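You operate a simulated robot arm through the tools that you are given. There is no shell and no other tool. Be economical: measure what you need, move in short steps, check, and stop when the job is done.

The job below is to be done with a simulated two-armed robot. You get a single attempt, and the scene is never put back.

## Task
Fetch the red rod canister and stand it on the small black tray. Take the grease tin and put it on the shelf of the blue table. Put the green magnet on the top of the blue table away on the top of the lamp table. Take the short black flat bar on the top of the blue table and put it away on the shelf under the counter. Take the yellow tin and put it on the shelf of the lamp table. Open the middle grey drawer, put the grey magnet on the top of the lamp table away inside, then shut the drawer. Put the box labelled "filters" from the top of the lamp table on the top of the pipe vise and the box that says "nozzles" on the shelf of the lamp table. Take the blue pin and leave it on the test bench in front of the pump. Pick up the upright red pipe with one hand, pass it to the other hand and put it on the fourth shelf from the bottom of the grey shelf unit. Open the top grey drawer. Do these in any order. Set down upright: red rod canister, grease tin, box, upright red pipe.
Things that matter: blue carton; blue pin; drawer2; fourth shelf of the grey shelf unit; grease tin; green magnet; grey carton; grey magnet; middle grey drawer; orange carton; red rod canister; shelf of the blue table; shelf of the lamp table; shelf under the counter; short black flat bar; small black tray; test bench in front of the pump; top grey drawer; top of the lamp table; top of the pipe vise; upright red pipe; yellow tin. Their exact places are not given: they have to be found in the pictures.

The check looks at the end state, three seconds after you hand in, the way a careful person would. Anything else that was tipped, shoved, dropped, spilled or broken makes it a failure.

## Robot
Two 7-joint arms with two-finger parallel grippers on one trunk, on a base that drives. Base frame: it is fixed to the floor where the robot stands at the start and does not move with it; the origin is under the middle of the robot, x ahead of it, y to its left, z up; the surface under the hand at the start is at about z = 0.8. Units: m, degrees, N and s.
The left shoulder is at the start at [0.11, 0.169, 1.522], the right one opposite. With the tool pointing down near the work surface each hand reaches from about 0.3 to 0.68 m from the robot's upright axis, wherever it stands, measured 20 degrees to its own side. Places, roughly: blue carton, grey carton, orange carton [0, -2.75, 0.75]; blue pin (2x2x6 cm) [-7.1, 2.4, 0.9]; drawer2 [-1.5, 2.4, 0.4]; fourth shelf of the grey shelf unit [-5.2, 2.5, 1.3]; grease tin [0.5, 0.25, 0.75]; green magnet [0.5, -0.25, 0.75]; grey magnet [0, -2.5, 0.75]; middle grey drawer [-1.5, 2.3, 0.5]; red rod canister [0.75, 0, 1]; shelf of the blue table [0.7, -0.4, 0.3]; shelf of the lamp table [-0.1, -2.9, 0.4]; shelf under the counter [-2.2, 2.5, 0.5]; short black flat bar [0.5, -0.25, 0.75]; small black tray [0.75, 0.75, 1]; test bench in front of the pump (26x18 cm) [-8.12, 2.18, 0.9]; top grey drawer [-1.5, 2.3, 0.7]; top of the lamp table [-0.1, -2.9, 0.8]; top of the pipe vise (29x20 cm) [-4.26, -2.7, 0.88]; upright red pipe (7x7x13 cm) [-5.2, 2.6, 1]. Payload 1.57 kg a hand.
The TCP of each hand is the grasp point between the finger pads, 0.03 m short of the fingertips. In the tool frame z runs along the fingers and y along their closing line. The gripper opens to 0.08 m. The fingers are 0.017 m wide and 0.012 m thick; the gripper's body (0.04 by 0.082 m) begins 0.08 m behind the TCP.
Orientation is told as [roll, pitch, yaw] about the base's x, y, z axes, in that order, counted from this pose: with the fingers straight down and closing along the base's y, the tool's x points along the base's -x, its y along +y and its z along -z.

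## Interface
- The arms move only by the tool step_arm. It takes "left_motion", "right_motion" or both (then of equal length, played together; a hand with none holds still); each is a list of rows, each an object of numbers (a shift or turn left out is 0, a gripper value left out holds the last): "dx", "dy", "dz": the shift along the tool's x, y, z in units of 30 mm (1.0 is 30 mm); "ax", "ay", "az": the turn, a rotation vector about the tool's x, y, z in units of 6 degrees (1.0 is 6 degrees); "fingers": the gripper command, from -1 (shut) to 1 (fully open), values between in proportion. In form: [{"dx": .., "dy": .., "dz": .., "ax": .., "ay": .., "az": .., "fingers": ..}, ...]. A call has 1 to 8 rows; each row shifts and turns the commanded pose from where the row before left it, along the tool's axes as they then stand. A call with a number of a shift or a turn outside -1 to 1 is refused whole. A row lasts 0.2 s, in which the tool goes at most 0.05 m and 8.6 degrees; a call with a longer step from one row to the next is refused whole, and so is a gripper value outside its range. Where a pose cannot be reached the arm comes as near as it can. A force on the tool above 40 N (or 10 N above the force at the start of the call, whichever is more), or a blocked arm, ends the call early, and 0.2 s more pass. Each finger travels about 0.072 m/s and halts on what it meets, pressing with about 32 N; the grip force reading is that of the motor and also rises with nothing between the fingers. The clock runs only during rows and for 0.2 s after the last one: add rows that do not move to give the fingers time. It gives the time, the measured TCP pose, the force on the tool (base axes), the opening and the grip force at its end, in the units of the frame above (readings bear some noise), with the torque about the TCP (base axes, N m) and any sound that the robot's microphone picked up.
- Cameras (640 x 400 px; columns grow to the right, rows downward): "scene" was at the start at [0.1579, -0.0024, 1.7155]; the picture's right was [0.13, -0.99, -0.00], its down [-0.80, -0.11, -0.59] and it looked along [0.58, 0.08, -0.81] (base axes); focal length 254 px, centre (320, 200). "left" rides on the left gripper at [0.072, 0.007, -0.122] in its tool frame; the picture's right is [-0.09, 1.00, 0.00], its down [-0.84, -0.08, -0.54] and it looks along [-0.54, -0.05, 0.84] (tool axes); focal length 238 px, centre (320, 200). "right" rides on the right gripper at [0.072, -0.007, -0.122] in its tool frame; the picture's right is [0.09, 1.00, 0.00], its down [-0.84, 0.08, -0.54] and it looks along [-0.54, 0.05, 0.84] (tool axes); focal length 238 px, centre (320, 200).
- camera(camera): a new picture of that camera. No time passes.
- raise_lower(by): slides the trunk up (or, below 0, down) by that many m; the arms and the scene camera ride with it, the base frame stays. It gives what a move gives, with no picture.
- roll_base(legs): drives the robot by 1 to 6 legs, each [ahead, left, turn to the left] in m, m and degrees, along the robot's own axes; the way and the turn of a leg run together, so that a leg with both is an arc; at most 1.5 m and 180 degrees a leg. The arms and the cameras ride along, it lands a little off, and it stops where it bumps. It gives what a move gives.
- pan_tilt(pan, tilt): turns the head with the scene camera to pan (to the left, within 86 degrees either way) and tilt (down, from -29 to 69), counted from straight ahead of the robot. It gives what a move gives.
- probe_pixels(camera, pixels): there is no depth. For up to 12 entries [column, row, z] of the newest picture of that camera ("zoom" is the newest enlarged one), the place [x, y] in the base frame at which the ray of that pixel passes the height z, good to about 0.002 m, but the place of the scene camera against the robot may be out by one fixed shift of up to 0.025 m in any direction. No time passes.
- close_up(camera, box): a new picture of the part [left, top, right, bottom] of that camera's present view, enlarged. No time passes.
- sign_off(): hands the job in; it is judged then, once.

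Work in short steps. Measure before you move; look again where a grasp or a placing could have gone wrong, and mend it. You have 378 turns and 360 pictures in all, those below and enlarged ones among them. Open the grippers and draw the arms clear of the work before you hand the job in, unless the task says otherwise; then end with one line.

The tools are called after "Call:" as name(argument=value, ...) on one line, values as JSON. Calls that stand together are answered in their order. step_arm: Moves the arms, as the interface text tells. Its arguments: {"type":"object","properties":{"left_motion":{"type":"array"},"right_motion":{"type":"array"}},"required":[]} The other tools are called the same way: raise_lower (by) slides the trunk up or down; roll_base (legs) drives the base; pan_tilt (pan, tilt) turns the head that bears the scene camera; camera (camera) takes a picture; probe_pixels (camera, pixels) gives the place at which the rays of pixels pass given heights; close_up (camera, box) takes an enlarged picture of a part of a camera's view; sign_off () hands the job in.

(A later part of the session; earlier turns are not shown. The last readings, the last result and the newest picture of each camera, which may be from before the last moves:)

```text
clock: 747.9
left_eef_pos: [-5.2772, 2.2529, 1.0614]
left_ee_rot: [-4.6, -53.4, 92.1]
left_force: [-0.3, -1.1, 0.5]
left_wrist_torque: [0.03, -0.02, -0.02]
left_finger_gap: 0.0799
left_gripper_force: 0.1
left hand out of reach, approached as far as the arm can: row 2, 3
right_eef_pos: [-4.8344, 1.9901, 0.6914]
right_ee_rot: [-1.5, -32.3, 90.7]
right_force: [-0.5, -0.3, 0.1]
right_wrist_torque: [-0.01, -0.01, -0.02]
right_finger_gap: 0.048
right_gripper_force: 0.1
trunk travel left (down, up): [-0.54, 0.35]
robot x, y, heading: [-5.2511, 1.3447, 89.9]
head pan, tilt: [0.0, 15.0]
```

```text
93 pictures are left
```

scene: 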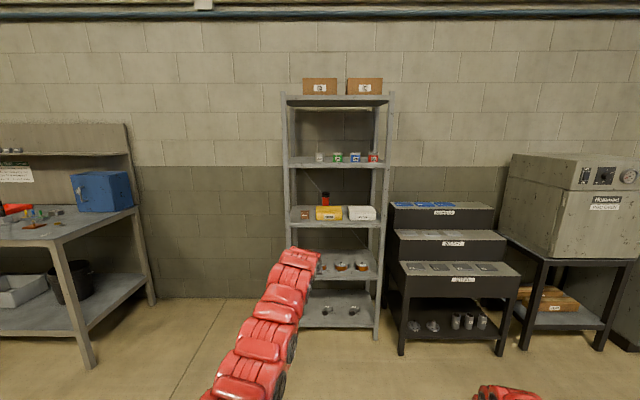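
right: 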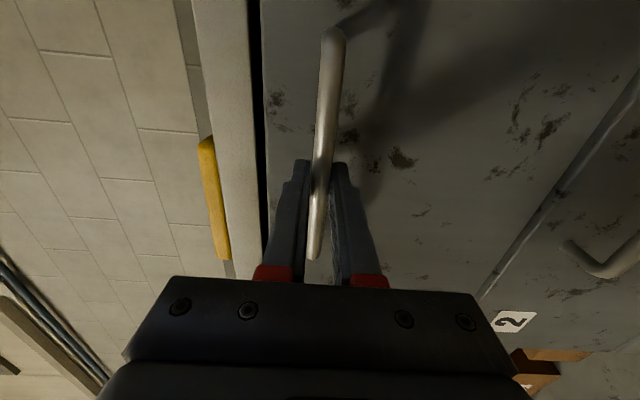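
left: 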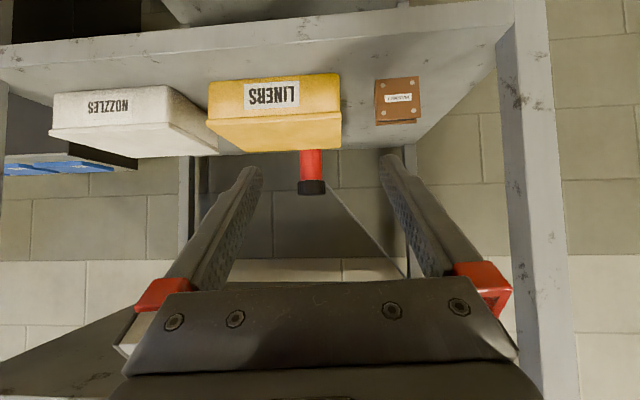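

Pipe ≈ (−5.225, 2.65). I shift the left hand 5 cm right, drive forward 0.27 m at this height, and look.

Call:
step_arm(left_motion=[{"dy": -0.85}, {"dy": -0.85}])

Call:
roll_base(legs=[[0.25, 0, 0]])

Call:
camera(camera="left")

```text
clock: 748.5
left_eef_pos: [-5.2403, 2.2449, 1.0591]
left_ee_rot: [-4.7, -53.4, 92.2]
left_force: [-1.1, 0.3, -0.8]
left_wrist_torque: [-0.01, -0.01, -0.02]
left_finger_gap: 0.0798
left_gripper_force: 0.1
left hand out of reach, approached as far as the arm can: row 1, 2
right_eef_pos: [-4.835, 1.9905, 0.6918]
right_ee_rot: [-1.6, -32.3, 90.8]
right_force: [-1.1, 0.5, 0.2]
right_wrist_torque: [0.0, 0.0, 0.01]
right_finger_gap: 0.048
right_gripper_force: 0.2
trunk travel left (down, up): [-0.54, 0.35]
robot x, y, heading: [-5.2484, 1.3471, 89.9]
head pan, tilt: [0.0, 15.0]
```

```text
clock: 750.4
left_eef_pos: [-5.2354, 2.4983, 1.0577]
left_ee_rot: [-4.7, -53.6, 92.0]
left_force: [0.3, 0.3, -0.1]
left_wrist_torque: [0.05, 0.03, 0.03]
left_finger_gap: 0.0801
left_gripper_force: 0.0
right_eef_pos: [-4.8308, 2.2443, 0.689]
right_ee_rot: [-1.5, -32.3, 90.7]
right_force: [0.3, -0.5, -0.3]
right_wrist_torque: [0.0, -0.02, -0.01]
right_finger_gap: 0.048
right_gripper_force: 0.1
trunk travel left (down, up): [-0.54, 0.35]
robot x, y, heading: [-5.2492, 1.6042, 89.8]
head pan, tilt: [0.0, 15.0]
```

```text
92 pictures are left
```

left: 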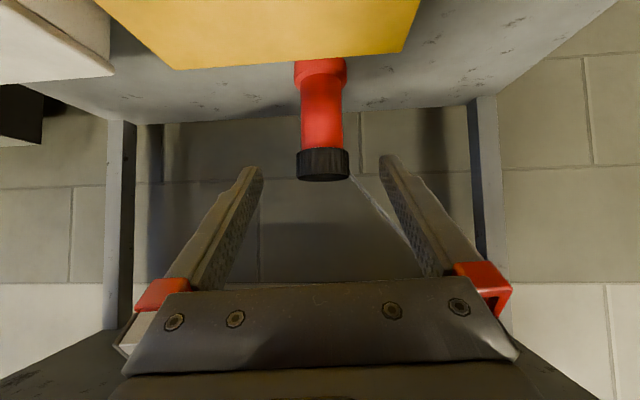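

Call:
probe_pixels(camera="left", pixels=[[323, 180, 1.015], [323, 180, 1.02], [323, 150, 0.97], [323, 150, 0.98], [297, 165, 1.0], [349, 165, 1.0], [303, 110, 0.94], [342, 110, 0.94], [323, 62, 0.885]])

Call:
step_arm(right_motion=[{"dy": -0.8, "dz": -0.4}, {"dy": -0.8, "dz": -0.4}, {"dy": -0.8, "dz": -0.4}, {"dy": -0.8, "dz": -0.4}, {"dy": -0.8}])

```text
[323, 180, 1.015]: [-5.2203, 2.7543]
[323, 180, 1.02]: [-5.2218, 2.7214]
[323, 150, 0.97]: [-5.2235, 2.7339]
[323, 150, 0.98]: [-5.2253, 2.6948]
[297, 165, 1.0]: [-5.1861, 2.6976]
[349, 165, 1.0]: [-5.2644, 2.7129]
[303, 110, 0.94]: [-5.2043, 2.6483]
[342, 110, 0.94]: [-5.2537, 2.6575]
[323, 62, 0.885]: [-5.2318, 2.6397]
```

```text
clock: 751.5
left_eef_pos: [-5.235, 2.4981, 1.0586]
left_ee_rot: [-4.6, -53.5, 91.8]
left_force: [-0.4, -0.2, -0.7]
left_wrist_torque: [0.02, 0.01, -0.02]
left_finger_gap: 0.08
left_gripper_force: 0.0
right_eef_pos: [-4.7119, 2.2174, 0.7342]
right_ee_rot: [-1.4, -32.1, 90.6]
right_force: [0.6, 1.2, 0.3]
right_wrist_torque: [0.02, -0.01, 0.05]
right_finger_gap: 0.0479
right_gripper_force: 0.0
trunk travel left (down, up): [-0.54, 0.35]
robot x, y, heading: [-5.2467, 1.5988, 89.6]
head pan, tilt: [0.0, 15.0]
```

Pipe axis ≈ (−5.228, 2.672), body 0.05 wide between z 0.91 and 0.985. I drive 9 cm in, drop slightly, advance and look before closing.

Call:
roll_base(legs=[[0.09, 0, 0]])

Call:
step_arm(left_motion=[{"dx": 0.7}, {"dx": 0.7}, {"dz": 0.8}, {"dz": 0.8}, {"dz": 0.8}, {"dz": 0.5}])

Call:
camera(camera="left")

```text
clock: 752.6
left_eef_pos: [-5.2356, 2.587, 1.0587]
left_ee_rot: [-4.7, -53.3, 91.9]
left_force: [-0.5, 0.2, -0.2]
left_wrist_torque: [0.01, -0.03, 0.05]
left_finger_gap: 0.0796
left_gripper_force: 0.0
right_eef_pos: [-4.7114, 2.3054, 0.7337]
right_ee_rot: [-1.4, -32.1, 90.6]
right_force: [0.7, -0.3, -0.4]
right_wrist_torque: [0.01, -0.02, 0.01]
right_finger_gap: 0.0481
right_gripper_force: 0.1
trunk travel left (down, up): [-0.54, 0.35]
robot x, y, heading: [-5.2533, 1.6887, 89.7]
head pan, tilt: [0.0, 15.0]
```

```text
clock: 754.0
left_eef_pos: [-5.2313, 2.5918, 0.9985]
left_ee_rot: [-4.7, -53.5, 92.0]
left_force: [0.1, 0.1, -1.1]
left_wrist_torque: [0.0, 0.02, -0.03]
left_finger_gap: 0.08
left_gripper_force: 0.0
left hand out of reach, approached as far as the arm can: row 4, 5, 6
right_eef_pos: [-4.7122, 2.3048, 0.7348]
right_ee_rot: [-1.5, -32.4, 90.5]
right_force: [-0.8, 0.5, 2.3]
right_wrist_torque: [0.0, 0.01, -0.01]
right_finger_gap: 0.0482
right_gripper_force: 0.0
trunk travel left (down, up): [-0.54, 0.35]
robot x, y, heading: [-5.2476, 1.6888, 89.7]
head pan, tilt: [0.0, 15.0]
```

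```text
91 pictures are left
```

left: 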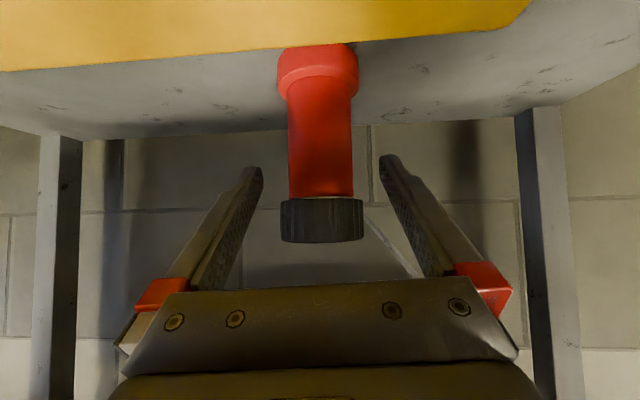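

Centred but at reach limit. I draw the right hand back/up, drive 7.5 cm further, then lower onto the pipe's body.

Call:
step_arm(right_motion=[{"dz": -1}, {"dz": -1}, {"dz": -1}, {"dz": -1}, {"dz": -1}, {"dz": -1}])

Call:
roll_base(legs=[[0.075, 0, 0]])

Call:
step_arm(left_motion=[{"dx": 0.65, "dz": 0.6}, {"dx": 0.65, "dz": 0.6}, {}])

Call:
camera(camera="left")

```text
clock: 755.5
left_eef_pos: [-5.2303, 2.5918, 1.0]
left_ee_rot: [-4.6, -53.5, 92.0]
left_force: [-0.6, -0.7, 0.2]
left_wrist_torque: [-0.02, -0.03, 0.0]
left_finger_gap: 0.0799
left_gripper_force: 0.1
right_eef_pos: [-4.652, 2.2625, 0.8694]
right_ee_rot: [-1.2, -32.2, 90.7]
right_force: [1.1, 0.2, 0.1]
right_wrist_torque: [0.0, 0.0, -0.03]
right_finger_gap: 0.048
right_gripper_force: 0.1
right hand out of reach, approached as far as the arm can: row 2, 3, 4, 5, 6
trunk travel left (down, up): [-0.54, 0.35]
robot x, y, heading: [-5.2474, 1.684, 89.7]
head pan, tilt: [0.0, 15.0]
```

```text
clock: 756.5
left_eef_pos: [-5.2301, 2.6671, 0.9974]
left_ee_rot: [-4.6, -53.4, 91.8]
left_force: [0.8, 0.1, -0.8]
left_wrist_torque: [0.01, 0.0, 0.0]
left_finger_gap: 0.0801
left_gripper_force: 0.1
right_eef_pos: [-4.6513, 2.3384, 0.8686]
right_ee_rot: [-1.3, -32.2, 90.6]
right_force: [0.8, 0.2, -0.1]
right_wrist_torque: [0.0, 0.02, 0.04]
right_finger_gap: 0.0479
right_gripper_force: 0.1
trunk travel left (down, up): [-0.54, 0.35]
robot x, y, heading: [-5.2459, 1.7644, 89.6]
head pan, tilt: [0.0, 15.0]
```

```text
clock: 757.0
left_eef_pos: [-5.2258, 2.6686, 0.9812]
left_ee_rot: [-5.3, -55.0, 92.4]
left_force: [-0.6, -10.4, 24.6]
left_wrist_torque: [-1.01, 0.07, -0.03]
left_finger_gap: 0.08
left_gripper_force: 0.2
left hand out of reach, approached as far as the arm can: row 2
right_eef_pos: [-4.6525, 2.3366, 0.8706]
right_ee_rot: [-1.4, -32.3, 90.5]
right_force: [-0.5, 0.2, 0.2]
right_wrist_torque: [-0.03, -0.01, 0.01]
right_finger_gap: 0.0481
right_gripper_force: 0.0
trunk travel left (down, up): [-0.54, 0.35]
robot x, y, heading: [-5.2504, 1.7637, 89.7]
head pan, tilt: [0.0, 15.0]
stopped in row 2 (left hand): the force on the tool passed its limit at 42 N (the readings are from after the stop); the commanded pose is now the measured one
```

```text
90 pictures are left
```

left: 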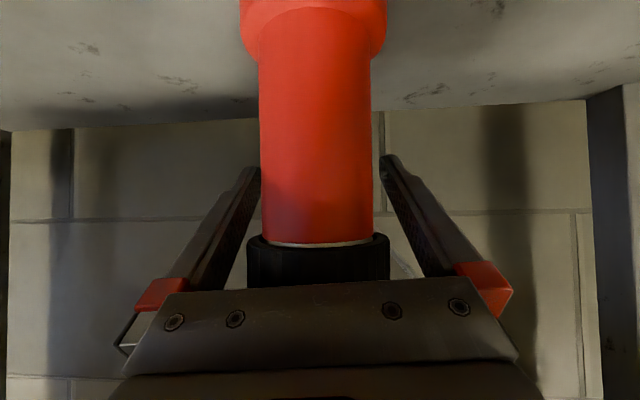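

The palm touches the cap, so the pipe is well inside the grip. I ease back 1 cm, and close.

Call:
step_arm(left_motion=[{"dz": -0.35}, {}, {"fingers": -1}, {}, {}, {}])

Call:
camera(camera="left")

```text
clock: 758.4
left_eef_pos: [-5.2272, 2.6604, 0.9797]
left_ee_rot: [-5.1, -54.4, 92.3]
left_force: [0.2, -0.3, 0.7]
left_wrist_torque: [0.0, 0.08, 0.0]
left_finger_gap: 0.0591
left_gripper_force: 31.8
right_eef_pos: [-4.6523, 2.3371, 0.87]
right_ee_rot: [-1.3, -32.3, 90.6]
right_force: [0.2, 0.6, 0.3]
right_wrist_torque: [-0.06, 0.03, 0.03]
right_finger_gap: 0.0481
right_gripper_force: 0.1
trunk travel left (down, up): [-0.54, 0.35]
robot x, y, heading: [-5.2519, 1.7598, 89.8]
head pan, tilt: [0.0, 15.0]
```

```text
89 pictures are left
```

left: 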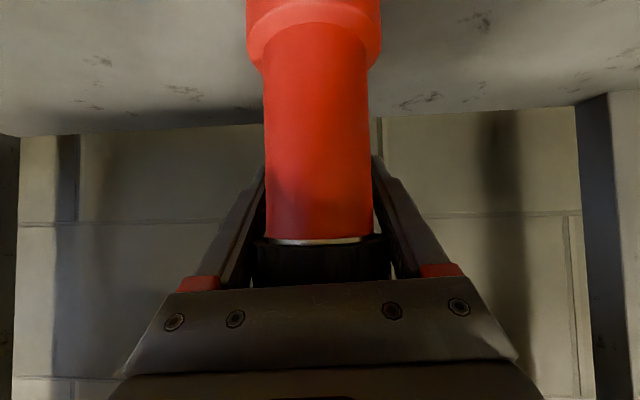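

Gripped on the body (0.059). I lift slowly 7 cm.

Call:
step_arm(left_motion=[{"dx": -0.27, "dz": -0.2}, {"dx": -0.27, "dz": -0.2}, {"dx": -0.27, "dz": -0.2}, {"dx": -0.27, "dz": -0.2}, {"dx": -0.27, "dz": -0.2}, {"dx": -0.27, "dz": -0.2}, {"dx": -0.27, "dz": -0.2}])

Call:
camera(camera="left")

```text
clock: 760.0
left_eef_pos: [-5.2314, 2.6587, 1.0495]
left_ee_rot: [-5.1, -54.3, 92.2]
left_force: [0.3, 0.3, -3.5]
left_wrist_torque: [0.1, 0.0, 0.01]
left_finger_gap: 0.0587
left_gripper_force: 32.2
right_eef_pos: [-4.6513, 2.3365, 0.8691]
right_ee_rot: [-1.3, -32.3, 90.5]
right_force: [0.5, 0.1, 0.4]
right_wrist_torque: [0.02, -0.01, 0.02]
right_finger_gap: 0.0484
right_gripper_force: 0.1
trunk travel left (down, up): [-0.54, 0.35]
robot x, y, heading: [-5.2489, 1.7581, 89.5]
head pan, tilt: [0.0, 15.0]
```

```text
88 pictures are left
```

left: 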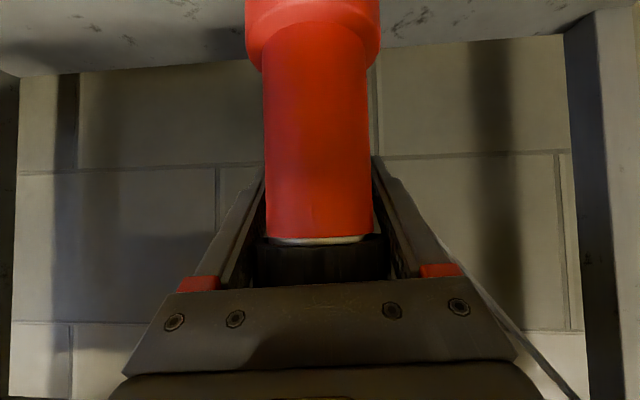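

Held. I raise 5 cm more to clear the LINERS box and back out 0.6 m.

Call:
step_arm(left_motion=[{"dx": -0.27, "dz": -0.2}, {"dx": -0.27, "dz": -0.2}, {"dx": -0.27, "dz": -0.2}, {"dx": -0.27, "dz": -0.2}, {"dx": -0.27, "dz": -0.2}])

Call:
roll_base(legs=[[-0.65, 0, 0]])

Call:
pan_tilt(pan=0, tilt=30)

Call:
camera(camera="scene")

```text
clock: 761.4
left_eef_pos: [-5.2325, 2.6511, 1.0546]
left_ee_rot: [-3.6, -50.7, 90.6]
left_force: [-0.5, -0.6, -4.9]
left_wrist_torque: [0.15, 0.01, 0.04]
left_finger_gap: 0.0587
left_gripper_force: 31.8
left hand out of reach, approached as far as the arm can: row 4
right_eef_pos: [-4.6526, 2.3375, 0.8704]
right_ee_rot: [-1.5, -32.0, 90.6]
right_force: [-0.1, -0.2, 0.4]
right_wrist_torque: [-0.01, 0.0, 0.02]
right_finger_gap: 0.0479
right_gripper_force: 0.0
trunk travel left (down, up): [-0.54, 0.35]
robot x, y, heading: [-5.2472, 1.7546, 89.6]
head pan, tilt: [0.0, 15.0]
stopped in row 5 (left hand): the arm was blocked; the commanded pose is now the measured one
```

```text
clock: 765.0
left_eef_pos: [-5.231, 2.003, 1.0683]
left_ee_rot: [-3.9, -52.0, 90.8]
left_force: [-0.3, 0.4, -4.4]
left_wrist_torque: [0.13, -0.01, 0.03]
left_finger_gap: 0.0589
left_gripper_force: 32.0
right_eef_pos: [-4.6551, 1.685, 0.8692]
right_ee_rot: [-1.3, -32.3, 90.3]
right_force: [0.0, -0.8, -0.3]
right_wrist_torque: [-0.03, 0.03, 0.02]
right_finger_gap: 0.048
right_gripper_force: 0.0
trunk travel left (down, up): [-0.54, 0.35]
robot x, y, heading: [-5.2565, 1.113, 89.4]
head pan, tilt: [0.0, 15.0]
```

```text
clock: 765.8
left_eef_pos: [-5.2314, 2.0021, 1.0681]
left_ee_rot: [-3.8, -51.9, 90.7]
left_force: [0.0, 0.4, -4.3]
left_wrist_torque: [0.1, 0.01, 0.02]
left_finger_gap: 0.0583
left_gripper_force: 31.9
right_eef_pos: [-4.6536, 1.6844, 0.868]
right_ee_rot: [-1.3, -32.1, 90.3]
right_force: [0.4, -0.4, 0.4]
right_wrist_torque: [-0.02, 0.01, 0.01]
right_finger_gap: 0.0479
right_gripper_force: 0.0
trunk travel left (down, up): [-0.54, 0.35]
robot x, y, heading: [-5.2519, 1.1124, 89.4]
head pan, tilt: [0.0, 30.0]
```

```text
87 pictures are left
```

scene: 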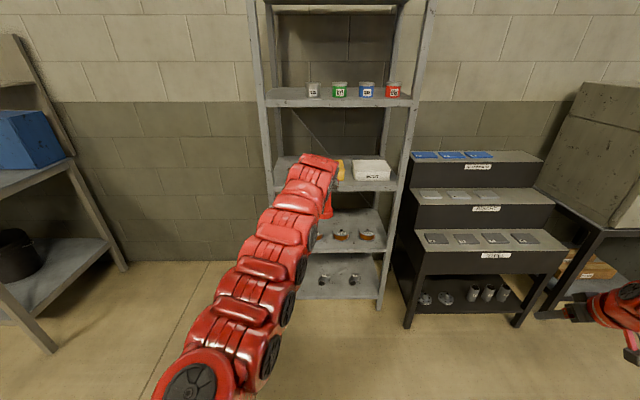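

I check that the LINERS box and the tins are where they were.

Call:
close_up(camera="scene", box=[255, 70, 425, 210])

```text
2.86 times, centred on (340, 140) of scene
```

zoom: 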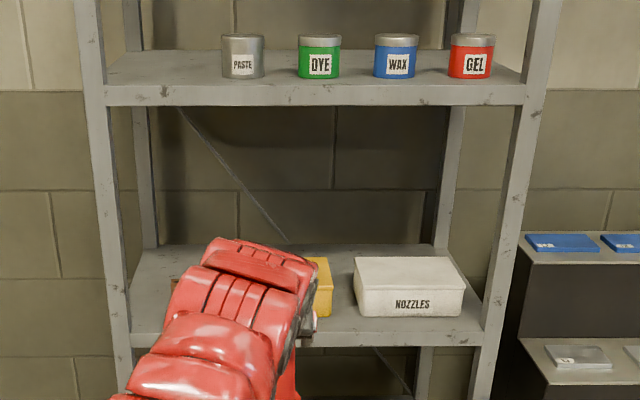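

All in place. For the hand-over I lower the left hand 20 cm, and steepen and bring the right hand toward it from the right.

Call:
step_arm(left_motion=[{"dx": 0.65, "dz": 0.48}, {"dx": 0.65, "dz": 0.48}, {"dx": 0.65, "dz": 0.48}, {"dx": 0.65, "dz": 0.48}, {"dx": 0.65, "dz": 0.48}, {"dx": 0.65, "dz": 0.48}, {"dx": 0.65, "dz": 0.48}, {"dx": 0.65, "dz": 0.48}], right_motion=[{"ay": 0.4, "dz": -0.5}, {"ay": 0.4, "dz": -0.5}, {"ay": 0.4, "dz": -0.5}, {"ay": 0.4, "dz": -0.5}, {"ay": 0.4, "dy": 0.8}, {"ay": 0.4, "dy": 0.8}, {"ay": 0.4, "dy": 0.8}, {"dy": 0.8}])

Call:
step_arm(right_motion=[{"dy": 1, "dx": -0.5}, {"dy": 1, "dx": -0.5}, {"dy": 1, "dx": -0.5}, {"dy": 1, "dx": -0.5}, {"dy": 1, "dx": -0.5}, {"dy": 1, "dx": -0.5}, {"dy": 0.5, "dx": -0.5}, {"dx": -0.5}])

Call:
camera(camera="scene")

Call:
camera(camera="right")

```text
clock: 767.6
left_eef_pos: [-5.2235, 1.9984, 0.8734]
left_ee_rot: [-3.9, -52.0, 90.7]
left_force: [-1.2, 0.2, -4.1]
left_wrist_torque: [0.14, -0.04, -0.01]
left_finger_gap: 0.0587
left_gripper_force: 32.1
right_eef_pos: [-4.7239, 1.6632, 0.923]
right_ee_rot: [-1.2, -15.3, 90.0]
right_force: [-0.1, 0.0, -0.2]
right_wrist_torque: [-0.03, -0.01, 0.01]
right_finger_gap: 0.0482
right_gripper_force: 0.0
right hand out of reach, approached as far as the arm can: row 7, 8
trunk travel left (down, up): [-0.54, 0.35]
robot x, y, heading: [-5.2519, 1.1121, 89.7]
head pan, tilt: [0.0, 30.0]
```

```text
clock: 769.4
left_eef_pos: [-5.2243, 1.9985, 0.8731]
left_ee_rot: [-3.9, -51.8, 90.5]
left_force: [0.1, 1.0, -4.7]
left_wrist_torque: [0.13, -0.02, 0.0]
left_finger_gap: 0.0586
left_gripper_force: 31.7
right_eef_pos: [-4.7624, 1.7181, 0.9382]
right_ee_rot: [-1.2, -15.4, 89.9]
right_force: [0.7, 0.4, -0.1]
right_wrist_torque: [-0.02, 0.0, -0.03]
right_finger_gap: 0.0478
right_gripper_force: 0.0
right hand out of reach, approached as far as the arm can: row 1, 2, 3, 4, 5, 6
trunk travel left (down, up): [-0.54, 0.35]
robot x, y, heading: [-5.2513, 1.1139, 89.6]
head pan, tilt: [0.0, 30.0]
```

```text
85 pictures are left
```

scene: 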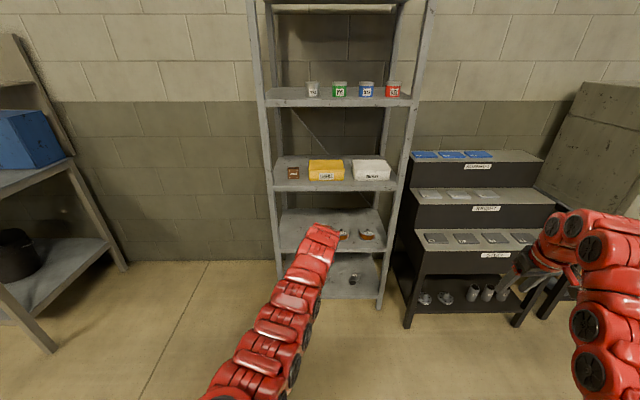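

```text
84 pictures are left
```

right: 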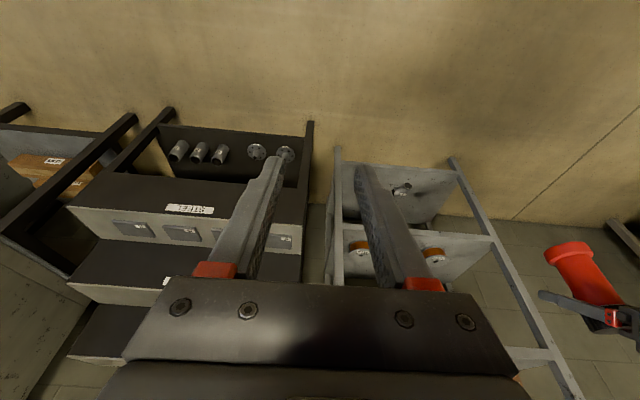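

The right arm can't fold inward at this height relative to the shoulder. I raise the trunk 0.3 m and lower both hands relative to it, moving the right one inward.

Call:
raise_lower(by=0.3)

Call:
step_arm(left_motion=[{"dx": 0.65, "dz": 0.48}, {"dx": 0.65, "dz": 0.48}, {"dx": 0.65, "dz": 0.48}, {"dx": 0.65, "dz": 0.48}, {"dx": 0.65, "dz": 0.48}, {"dx": 0.65, "dz": 0.48}, {"dx": 0.65, "dz": 0.48}, {"dx": 0.65, "dz": 0.48}], right_motion=[{"dz": 0.9}, {"dz": 0.9}, {"dz": 0.9, "dy": 0.4}, {"dz": 0.9, "dy": 0.4}, {"dz": 0.6, "dy": 0.8}, {"dy": 1}, {"dy": 1}, {"dy": 1}])

Call:
step_arm(left_motion=[{"dx": 0.65, "dz": 0.48}, {"dx": 0.65, "dz": 0.48}, {"dx": 0.65, "dz": 0.48}, {}, {}, {}, {}, {}], right_motion=[{"dy": 1, "dx": -0.4}, {"dy": 1, "dx": -0.4}, {"dy": 1, "dx": -0.4}, {"dy": 1, "dx": -0.4}, {"dy": 1, "dx": -0.4}, {"dy": 0.6, "dx": -0.4}, {"dx": -0.4}, {"dx": -0.4}])

Call:
camera(camera="right")

```text
clock: 772.4
left_eef_pos: [-5.2225, 1.9976, 1.1739]
left_ee_rot: [-3.9, -52.0, 90.7]
left_force: [0.9, -0.8, -4.1]
left_wrist_torque: [0.16, -0.02, 0.0]
left_finger_gap: 0.0586
left_gripper_force: 32.0
right_eef_pos: [-4.7624, 1.7196, 1.2387]
right_ee_rot: [-1.1, -15.4, 90.0]
right_force: [0.0, 0.3, -0.2]
right_wrist_torque: [0.02, 0.02, 0.01]
right_finger_gap: 0.0482
right_gripper_force: 0.0
trunk travel left (down, up): [-0.84, 0.05]
robot x, y, heading: [-5.2534, 1.1113, 89.5]
head pan, tilt: [0.0, 30.0]
```

```text
clock: 774.2
left_eef_pos: [-5.1965, 1.9546, 1.0281]
left_ee_rot: [-4.0, -52.0, 90.8]
left_force: [0.8, -1.0, -3.7]
left_wrist_torque: [0.13, 0.03, -0.02]
left_finger_gap: 0.0585
left_gripper_force: 32.2
left hand out of reach, approached as far as the arm can: row 3, 4, 5, 6, 7, 8
right_eef_pos: [-4.9005, 1.7533, 1.1144]
right_ee_rot: [-1.3, -15.4, 90.1]
right_force: [-0.4, -0.4, -0.2]
right_wrist_torque: [0.02, -0.02, 0.02]
right_finger_gap: 0.0478
right_gripper_force: 0.2
trunk travel left (down, up): [-0.84, 0.05]
robot x, y, heading: [-5.2534, 1.112, 89.3]
head pan, tilt: [0.0, 30.0]
```

```text
clock: 776.0
left_eef_pos: [-5.1843, 1.9391, 0.9933]
left_ee_rot: [-3.9, -52.0, 90.8]
left_force: [0.9, 0.6, -4.0]
left_wrist_torque: [0.11, -0.02, 0.01]
left_finger_gap: 0.0585
left_gripper_force: 31.9
left hand out of reach, approached as far as the arm can: row 1, 2, 3
right_eef_pos: [-5.0649, 1.8456, 1.1384]
right_ee_rot: [-1.2, -15.5, 89.9]
right_force: [-0.6, 0.3, 0.2]
right_wrist_torque: [-0.06, -0.01, -0.01]
right_finger_gap: 0.0479
right_gripper_force: 0.1
trunk travel left (down, up): [-0.84, 0.05]
robot x, y, heading: [-5.2558, 1.1112, 89.4]
head pan, tilt: [0.0, 30.0]
```

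```text
83 pictures are left
```

right: 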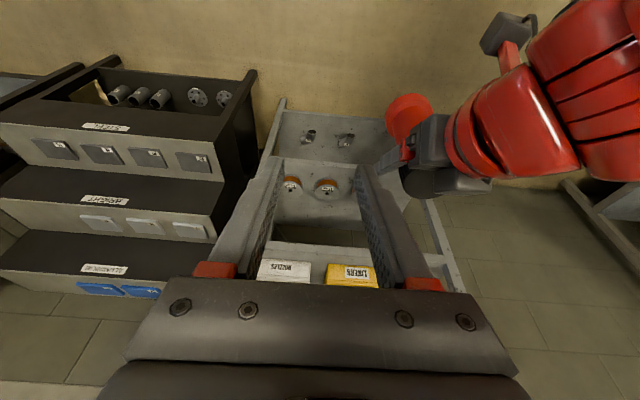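

The right hand is near the pipe. I open it, move forward 9 cm, then left over the cap, and look.

Call:
step_arm(right_motion=[{"dx": -0.97, "dz": 0.26, "fingers": 1}, {"dx": -0.97, "dz": 0.26}, {"dx": -0.97, "dz": 0.26}, {"dy": 1}, {"dy": 1}, {"dy": 1}, {"dy": 0.9}])

Call:
camera(camera="right")

```text
clock: 777.6
left_eef_pos: [-5.1857, 1.9392, 0.9933]
left_ee_rot: [-4.0, -51.9, 90.8]
left_force: [0.6, -0.2, -3.6]
left_wrist_torque: [0.09, 0.02, -0.01]
left_finger_gap: 0.0588
left_gripper_force: 32.4
right_eef_pos: [-5.172, 1.9011, 1.1345]
right_ee_rot: [-1.2, -15.4, 89.9]
right_force: [0.0, 1.0, -0.5]
right_wrist_torque: [-0.04, 0.0, -0.02]
right_finger_gap: 0.0799
right_gripper_force: 0.1
right hand out of reach, approached as far as the arm can: row 3, 6
trunk travel left (down, up): [-0.84, 0.05]
robot x, y, heading: [-5.2522, 1.1107, 89.4]
head pan, tilt: [0.0, 30.0]
```

```text
82 pictures are left
```

right: 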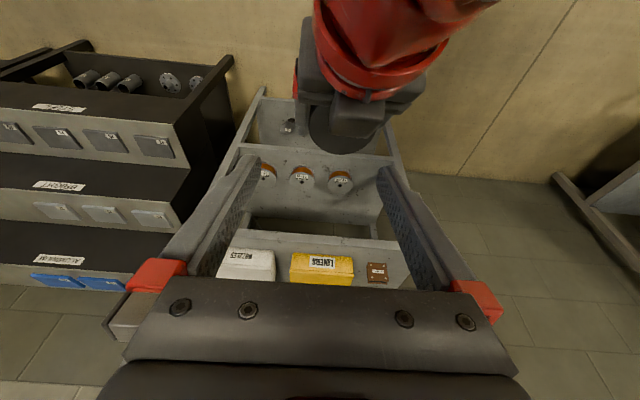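

Call:
probe_pixels(camera="right", pixels=[[352, 150, 1.055], [308, 125, 1.055], [392, 125, 1.055], [350, 153, 1.06], [350, 100, 1.06]])

Call:
close_up(camera="right", box=[270, 40, 430, 170])

```text
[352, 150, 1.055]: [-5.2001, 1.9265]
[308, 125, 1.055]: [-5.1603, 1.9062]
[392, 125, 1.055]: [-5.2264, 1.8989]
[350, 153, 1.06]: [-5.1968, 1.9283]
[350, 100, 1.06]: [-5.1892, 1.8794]
```

```text
3.08 times, centred on (350, 105) of right
```

zoom: 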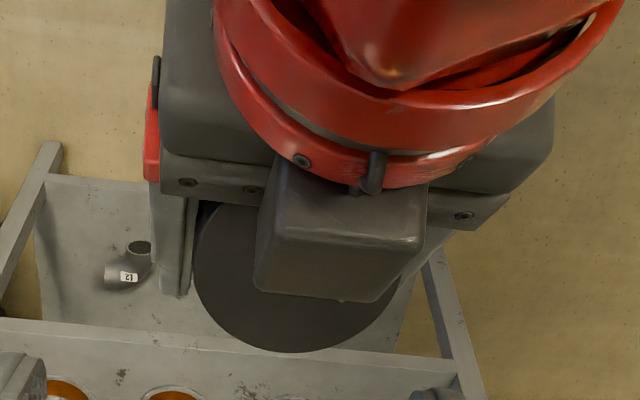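

I check how the pipe sits in the left hand now.

Call:
camera(camera="left")

```text
80 pictures are left
```

left: 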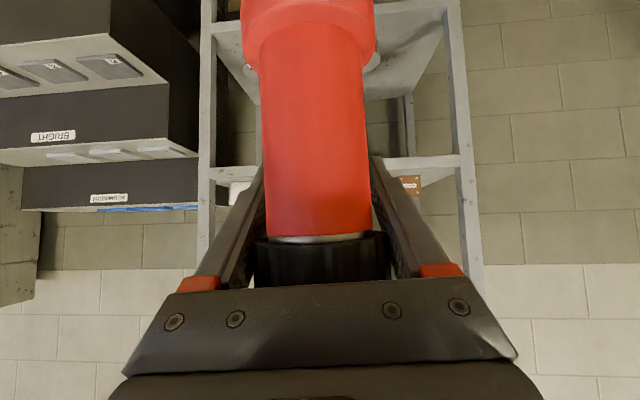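

The pipe sits unchanged; cap centre ≈ (−5.186, 1.93), z≈1.03. I align the right hand and descend half way, watching forces.

Call:
step_arm(right_motion=[{"dy": 0.47, "dz": 0.3}, {"dz": 0.6}, {"dz": 0.6}, {}])

Call:
camera(camera="right")

```text
clock: 778.6
left_eef_pos: [-5.1842, 1.9379, 0.9933]
left_ee_rot: [-3.8, -51.9, 90.6]
left_force: [-0.2, 0.7, -3.9]
left_wrist_torque: [0.1, 0.0, 0.0]
left_finger_gap: 0.0588
left_gripper_force: 31.9
right_eef_pos: [-5.1702, 1.8969, 1.1095]
right_ee_rot: [-1.2, -15.4, 89.9]
right_force: [0.0, 0.1, -0.1]
right_wrist_torque: [-0.03, -0.02, 0.0]
right_finger_gap: 0.0799
right_gripper_force: 0.2
right hand out of reach, approached as far as the arm can: row 1, 2, 3
trunk travel left (down, up): [-0.84, 0.05]
robot x, y, heading: [-5.2538, 1.1126, 89.4]
head pan, tilt: [0.0, 30.0]
```

```text
79 pictures are left
```

right: 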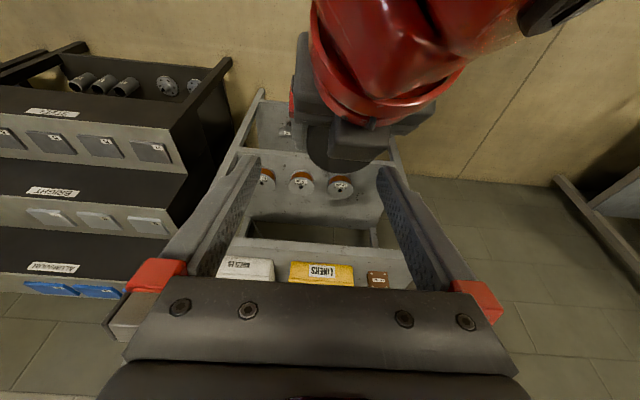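

The right arm is at its limit, so I bring the pipe up into the right hand with the left: first half.

Call:
step_arm(left_motion=[{"dz": -0.5, "dx": -0.3, "dy": -0.5}, {"dz": -0.5, "dx": -0.3}, {}])

Call:
camera(camera="right")

```text
clock: 779.4
left_eef_pos: [-5.172, 1.9271, 1.0291]
left_ee_rot: [-3.8, -52.0, 90.7]
left_force: [-0.8, -0.3, -3.8]
left_wrist_torque: [0.11, 0.0, 0.01]
left_finger_gap: 0.0585
left_gripper_force: 32.1
right_eef_pos: [-5.1712, 1.898, 1.1095]
right_ee_rot: [-1.1, -15.3, 90.0]
right_force: [-0.8, -0.4, 0.1]
right_wrist_torque: [0.0, -0.03, 0.0]
right_finger_gap: 0.0799
right_gripper_force: 0.0
trunk travel left (down, up): [-0.84, 0.05]
robot x, y, heading: [-5.2532, 1.1108, 89.2]
head pan, tilt: [0.0, 30.0]
```

```text
78 pictures are left
```

right: 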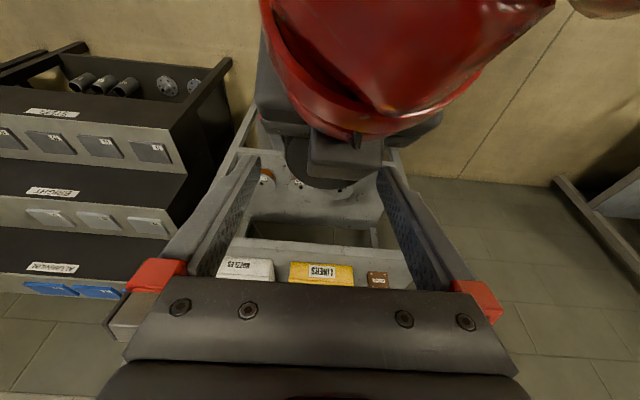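

Cap is between the right fingers now. I raise the left another 3 cm and check.

Call:
step_arm(left_motion=[{"dz": -0.45, "dx": -0.35}, {"dz": -0.35, "dx": -0.3}, {}])

Call:
close_up(camera="right", box=[200, 60, 440, 260])

```text
clock: 780.4
left_eef_pos: [-5.1749, 1.9172, 1.0523]
left_ee_rot: [-3.7, -51.5, 90.6]
left_force: [0.3, -0.3, -2.9]
left_wrist_torque: [0.17, -0.03, 0.02]
left_finger_gap: 0.0586
left_gripper_force: 32.2
right_eef_pos: [-5.1719, 1.8998, 1.114]
right_ee_rot: [-1.1, -15.8, 89.9]
right_force: [-1.1, 1.6, 1.2]
right_wrist_torque: [-0.29, 0.04, 0.02]
right_finger_gap: 0.0801
right_gripper_force: 0.0
trunk travel left (down, up): [-0.84, 0.05]
robot x, y, heading: [-5.252, 1.114, 89.5]
head pan, tilt: [0.0, 30.0]
stopped in row 3 (right hand): the force on the tool passed its limit at 41 N (the readings are from after the stop); the commanded pose is now the measured one
```

```text
2.00 times, centred on (320, 160) of right
```

zoom: 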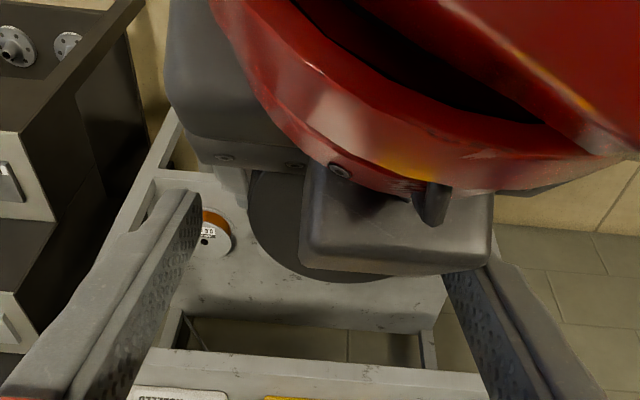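

The right fingertips already overlap the cap's upper half. I close the right hand on the cap.

Call:
step_arm(right_motion=[{"fingers": -1}, {}, {}, {}])

Call:
close_up(camera="right", box=[200, 60, 440, 260])

```text
clock: 781.4
left_eef_pos: [-5.1716, 1.9162, 1.0524]
left_ee_rot: [-3.9, -51.3, 90.3]
left_force: [26.9, 1.3, -7.5]
left_wrist_torque: [0.19, 1.27, 0.68]
left_finger_gap: 0.0586
left_gripper_force: 32.2
right_eef_pos: [-5.1744, 1.9006, 1.1141]
right_ee_rot: [-0.9, -15.9, 90.1]
right_force: [-30.3, 5.6, 12.9]
right_wrist_torque: [-1.53, 0.23, -0.53]
right_finger_gap: 0.057
right_gripper_force: 31.5
trunk travel left (down, up): [-0.84, 0.05]
robot x, y, heading: [-5.2542, 1.1103, 89.4]
head pan, tilt: [0.0, 30.0]
```

```text
2.00 times, centred on (320, 160) of right
```

zoom: 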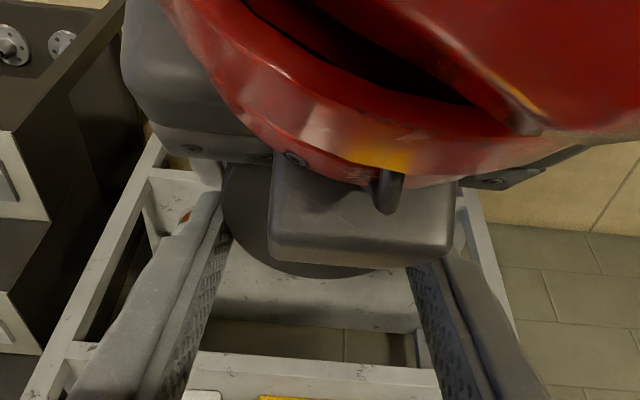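

The left hand's own block is in the way, so this grip is not sound. I reopen the right hand, withdraw it, and will instead grip the pipe's lower part from the front with a level right hand.

Call:
step_arm(right_motion=[{"fingers": 1}, {}, {"dz": -0.9}, {"dz": -0.9}, {"dz": -0.9}, {"dy": -1, "dz": -0.3}, {"dy": -1}, {"dy": -1}])

Call:
step_arm(right_motion=[{"dy": -1}, {"dy": -1}, {"dy": -1}, {"dy": -1}, {"dy": -1}, {"dy": -0.5, "ay": -1}, {"ay": -1}, {"ay": -1}])

Call:
raise_lower(by=-0.36)

Call:
step_arm(right_motion=[{"ay": -1}, {"ay": -1}, {"ay": -1}, {"ay": -1}, {"ay": -1}, {"ay": -1}, {"ay": -1}, {"ay": -1}], left_motion=[{"dx": -0.65, "dz": -0.48}, {"dx": -0.65, "dz": -0.48}, {"dx": -0.65, "dz": -0.48}, {"dx": -0.65, "dz": -0.48}, {"dx": -0.65, "dz": -0.48}, {"dx": -0.65, "dz": -0.48}, {"dx": -0.65, "dz": -0.48}, {"dx": -0.65, "dz": -0.48}])

Call:
step_arm(right_motion=[{"ay": -1}, {"ay": -0.5}, {}, {}, {}], left_motion=[{"dx": -0.65, "dz": -0.48}, {"dx": -0.65, "dz": -0.48}, {"dx": -0.65, "dz": -0.48}, {"dx": -0.65, "dz": -0.48}, {}])

```text
clock: 783.1
left_eef_pos: [-5.1747, 1.9177, 1.0529]
left_ee_rot: [-3.6, -51.5, 90.4]
left_force: [0.3, -0.4, -3.4]
left_wrist_torque: [0.11, -0.01, 0.01]
left_finger_gap: 0.0586
left_gripper_force: 31.9
right_eef_pos: [-5.083, 1.8724, 1.2002]
right_ee_rot: [-1.0, -15.7, 89.9]
right_force: [0.0, 0.5, -0.1]
right_wrist_torque: [0.02, 0.01, 0.01]
right_finger_gap: 0.0799
right_gripper_force: 0.2
trunk travel left (down, up): [-0.84, 0.05]
robot x, y, heading: [-5.255, 1.1145, 89.3]
head pan, tilt: [0.0, 30.0]
```

```text
clock: 785.0
left_eef_pos: [-5.1751, 1.9184, 1.0526]
left_ee_rot: [-3.7, -51.5, 90.4]
left_force: [0.3, -0.3, -3.8]
left_wrist_torque: [0.15, -0.03, -0.02]
left_finger_gap: 0.0588
left_gripper_force: 32.1
right_eef_pos: [-4.9173, 1.8747, 1.2048]
right_ee_rot: [-1.3, -34.0, 90.3]
right_force: [0.1, 0.1, 0.1]
right_wrist_torque: [0.02, 0.0, 0.02]
right_finger_gap: 0.0799
right_gripper_force: 0.0
trunk travel left (down, up): [-0.84, 0.05]
robot x, y, heading: [-5.2546, 1.1075, 89.2]
head pan, tilt: [0.0, 30.0]
```

```text
clock: 788.5
left_eef_pos: [-5.1754, 1.9184, 0.6936]
left_ee_rot: [-3.7, -51.5, 90.6]
left_force: [-0.5, 0.0, -4.4]
left_wrist_torque: [0.1, -0.04, 0.0]
left_finger_gap: 0.0585
left_gripper_force: 31.1
right_eef_pos: [-4.918, 1.8727, 0.8452]
right_ee_rot: [-1.3, -33.8, 90.3]
right_force: [0.9, 0.1, -0.4]
right_wrist_torque: [-0.03, -0.01, 0.0]
right_finger_gap: 0.0797
right_gripper_force: 0.3
trunk travel left (down, up): [-0.48, 0.41]
robot x, y, heading: [-5.2536, 1.1112, 89.2]
head pan, tilt: [0.0, 30.0]
```

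```text
clock: 790.2
left_eef_pos: [-5.1807, 1.9261, 0.8864]
left_ee_rot: [-3.7, -51.5, 90.5]
left_force: [-0.1, -0.5, -4.3]
left_wrist_torque: [0.12, 0.0, -0.04]
left_finger_gap: 0.0585
left_gripper_force: 32.0
right_eef_pos: [-4.9175, 1.8718, 0.8458]
right_ee_rot: [-8.0, -82.0, 97.3]
right_force: [0.4, -0.5, 0.1]
right_wrist_torque: [0.03, 0.03, -0.01]
right_finger_gap: 0.0798
right_gripper_force: 0.0
trunk travel left (down, up): [-0.48, 0.41]
robot x, y, heading: [-5.2523, 1.1133, 89.4]
head pan, tilt: [0.0, 30.0]
```

```text
clock: 791.5
left_eef_pos: [-5.1875, 1.9292, 0.9834]
left_ee_rot: [-3.6, -51.4, 90.5]
left_force: [-0.7, 0.6, -3.9]
left_wrist_torque: [0.11, -0.02, 0.0]
left_finger_gap: 0.0585
left_gripper_force: 32.2
right_eef_pos: [-4.9171, 1.8726, 0.8438]
right_ee_rot: [-126.0, -88.6, -144.4]
right_force: [0.2, -0.1, 0.7]
right_wrist_torque: [-0.01, 0.0, 0.0]
right_finger_gap: 0.0803
right_gripper_force: 0.2
trunk travel left (down, up): [-0.48, 0.41]
robot x, y, heading: [-5.2524, 1.1116, 89.1]
head pan, tilt: [0.0, 30.0]
```

Right hand is level. I retract it slightly, then move left and up to face the pipe's lower part, and look.

Call:
step_arm(right_motion=[{"dz": -0.9, "dy": 0.5}, {"dz": -0.9, "dy": 0.9}, {"dz": -0.6, "dy": 1}, {"dy": 1, "dx": -0.4}, {"dy": 1, "dx": -0.5}, {"dy": 1, "dx": -0.5}, {"dy": 1, "dx": -0.5}, {"dy": 1, "dx": -0.5}])

Call:
step_arm(right_motion=[{"dy": 0.8, "dx": -0.5}, {"dy": 0.8}, {}])

Call:
camera(camera="right")

```text
clock: 793.2
left_eef_pos: [-5.1876, 1.9281, 0.9834]
left_ee_rot: [-3.7, -51.6, 90.5]
left_force: [0.7, 0.6, -3.9]
left_wrist_torque: [0.11, -0.03, 0.0]
left_finger_gap: 0.0588
left_gripper_force: 31.9
right_eef_pos: [-5.1419, 1.8006, 0.9091]
right_ee_rot: [-121.2, -88.7, -149.3]
right_force: [0.0, -1.0, -0.6]
right_wrist_torque: [-0.02, 0.02, -0.02]
right_finger_gap: 0.0798
right_gripper_force: 0.1
trunk travel left (down, up): [-0.48, 0.41]
robot x, y, heading: [-5.2532, 1.1125, 89.4]
head pan, tilt: [0.0, 30.0]
```

```text
clock: 794.0
left_eef_pos: [-5.1872, 1.9283, 0.9846]
left_ee_rot: [-3.7, -51.5, 90.6]
left_force: [0.5, 1.3, -3.8]
left_wrist_torque: [0.1, -0.01, -0.01]
left_finger_gap: 0.0585
left_gripper_force: 31.6
right_eef_pos: [-5.1911, 1.8025, 0.9249]
right_ee_rot: [-126.3, -88.8, -144.2]
right_force: [0.1, 0.5, -0.8]
right_wrist_torque: [-0.02, -0.01, -0.03]
right_finger_gap: 0.08
right_gripper_force: 0.0
trunk travel left (down, up): [-0.48, 0.41]
robot x, y, heading: [-5.2547, 1.1114, 89.5]
head pan, tilt: [0.0, 30.0]
```

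```text
75 pictures are left
```

right: 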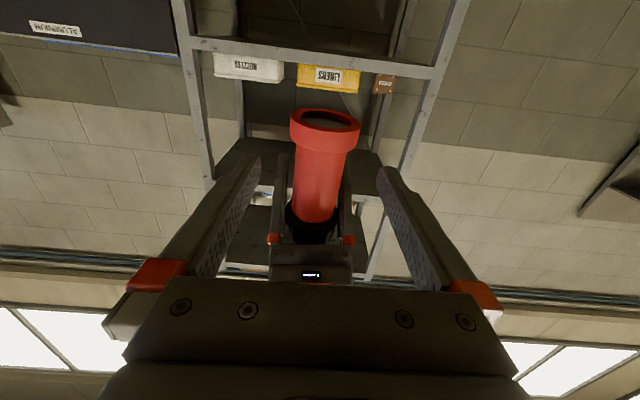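

From below I see the flange (z≈0.915–0.932) aligned with the right hand. I advance 12 cm, and close on the flange.

Call:
step_arm(right_motion=[{"dz": 0.8, "dy": 0.13}, {"dz": 0.8}, {"dz": 0.8}, {"dz": 0.8}, {"dz": 0.8}, {}])

Call:
camera(camera="right")

```text
clock: 795.5
left_eef_pos: [-5.1869, 1.9283, 0.9839]
left_ee_rot: [-3.8, -51.5, 90.6]
left_force: [0.9, 0.0, -4.4]
left_wrist_torque: [0.13, -0.05, -0.02]
left_finger_gap: 0.0587
left_gripper_force: 32.6
right_eef_pos: [-5.1914, 1.922, 0.9277]
right_ee_rot: [-127.4, -88.7, -143.1]
right_force: [0.7, -0.7, -0.3]
right_wrist_torque: [0.0, -0.02, 0.02]
right_finger_gap: 0.0802
right_gripper_force: 0.0
trunk travel left (down, up): [-0.48, 0.41]
robot x, y, heading: [-5.2547, 1.1142, 89.7]
head pan, tilt: [0.0, 30.0]
```

```text
74 pictures are left
```

right: 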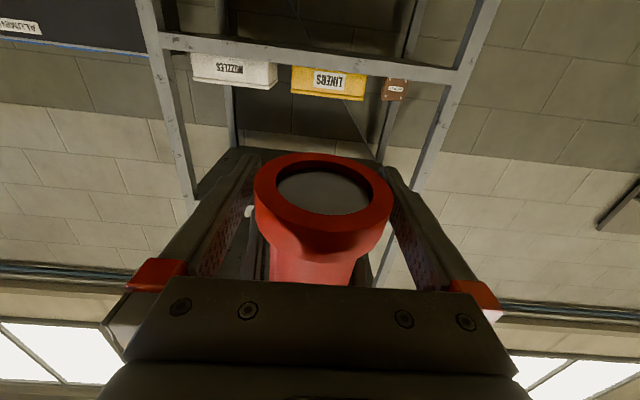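

The flange centre is ~2 cm nearer than the pads' centre. I back 2 cm, raise 3 mm and close.

Call:
step_arm(right_motion=[{"dz": -0.65, "dx": -0.1}, {}, {"fingers": -1}, {}, {}, {}])

Call:
camera(camera="right")

```text
clock: 796.9
left_eef_pos: [-5.1878, 1.9293, 0.9848]
left_ee_rot: [-3.7, -51.5, 90.5]
left_force: [-5.0, -0.8, -3.8]
left_wrist_torque: [0.11, 0.08, -0.15]
left_finger_gap: 0.0585
left_gripper_force: 31.9
right_eef_pos: [-5.1926, 1.9032, 0.9314]
right_ee_rot: [-125.2, -88.7, -145.3]
right_force: [5.0, 0.2, -0.1]
right_wrist_torque: [0.04, 0.14, 0.05]
right_finger_gap: 0.0616
right_gripper_force: 32.0
trunk travel left (down, up): [-0.48, 0.41]
robot x, y, heading: [-5.2514, 1.1095, 89.3]
head pan, tilt: [0.0, 30.0]
```

```text
73 pictures are left
```

right: 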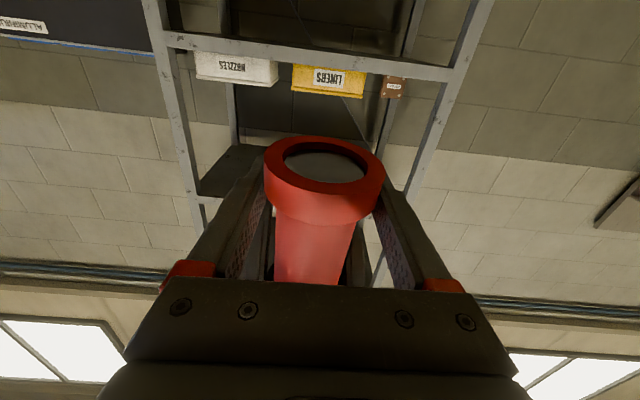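

Right grip holds (0.062). I release the left hand and withdraw it up and back.

Call:
step_arm(left_motion=[{"fingers": 1}, {}, {}, {"dz": -0.5}, {"dz": -0.8}, {"dz": -0.8}, {"dz": -0.8}, {"dz": -0.8}])

Call:
camera(camera="scene")

Call:
camera(camera="left")

```text
clock: 798.6
left_eef_pos: [-5.1914, 1.8399, 1.0528]
left_ee_rot: [-3.7, -51.5, 90.5]
left_force: [0.4, -0.4, 0.4]
left_wrist_torque: [0.02, -0.02, 0.02]
left_finger_gap: 0.08
left_gripper_force: 0.1
right_eef_pos: [-5.1945, 1.9027, 0.9308]
right_ee_rot: [-126.2, -88.7, -144.4]
right_force: [-1.0, 0.1, -0.7]
right_wrist_torque: [-0.01, 0.0, 0.0]
right_finger_gap: 0.0616
right_gripper_force: 31.7
trunk travel left (down, up): [-0.48, 0.41]
robot x, y, heading: [-5.2535, 1.1117, 89.2]
head pan, tilt: [0.0, 30.0]
```

```text
72 pictures are left
```

scene: 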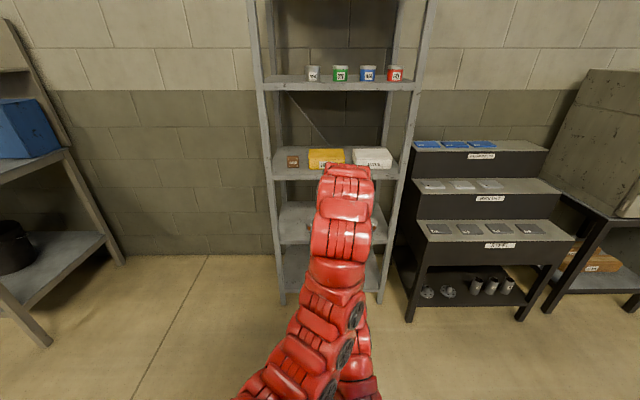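

```text
71 pictures are left
```

left: 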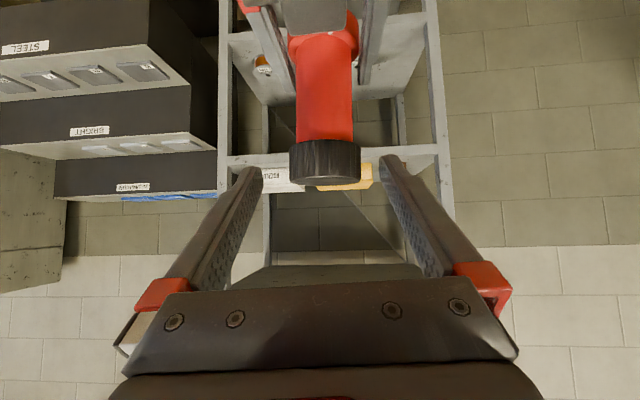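

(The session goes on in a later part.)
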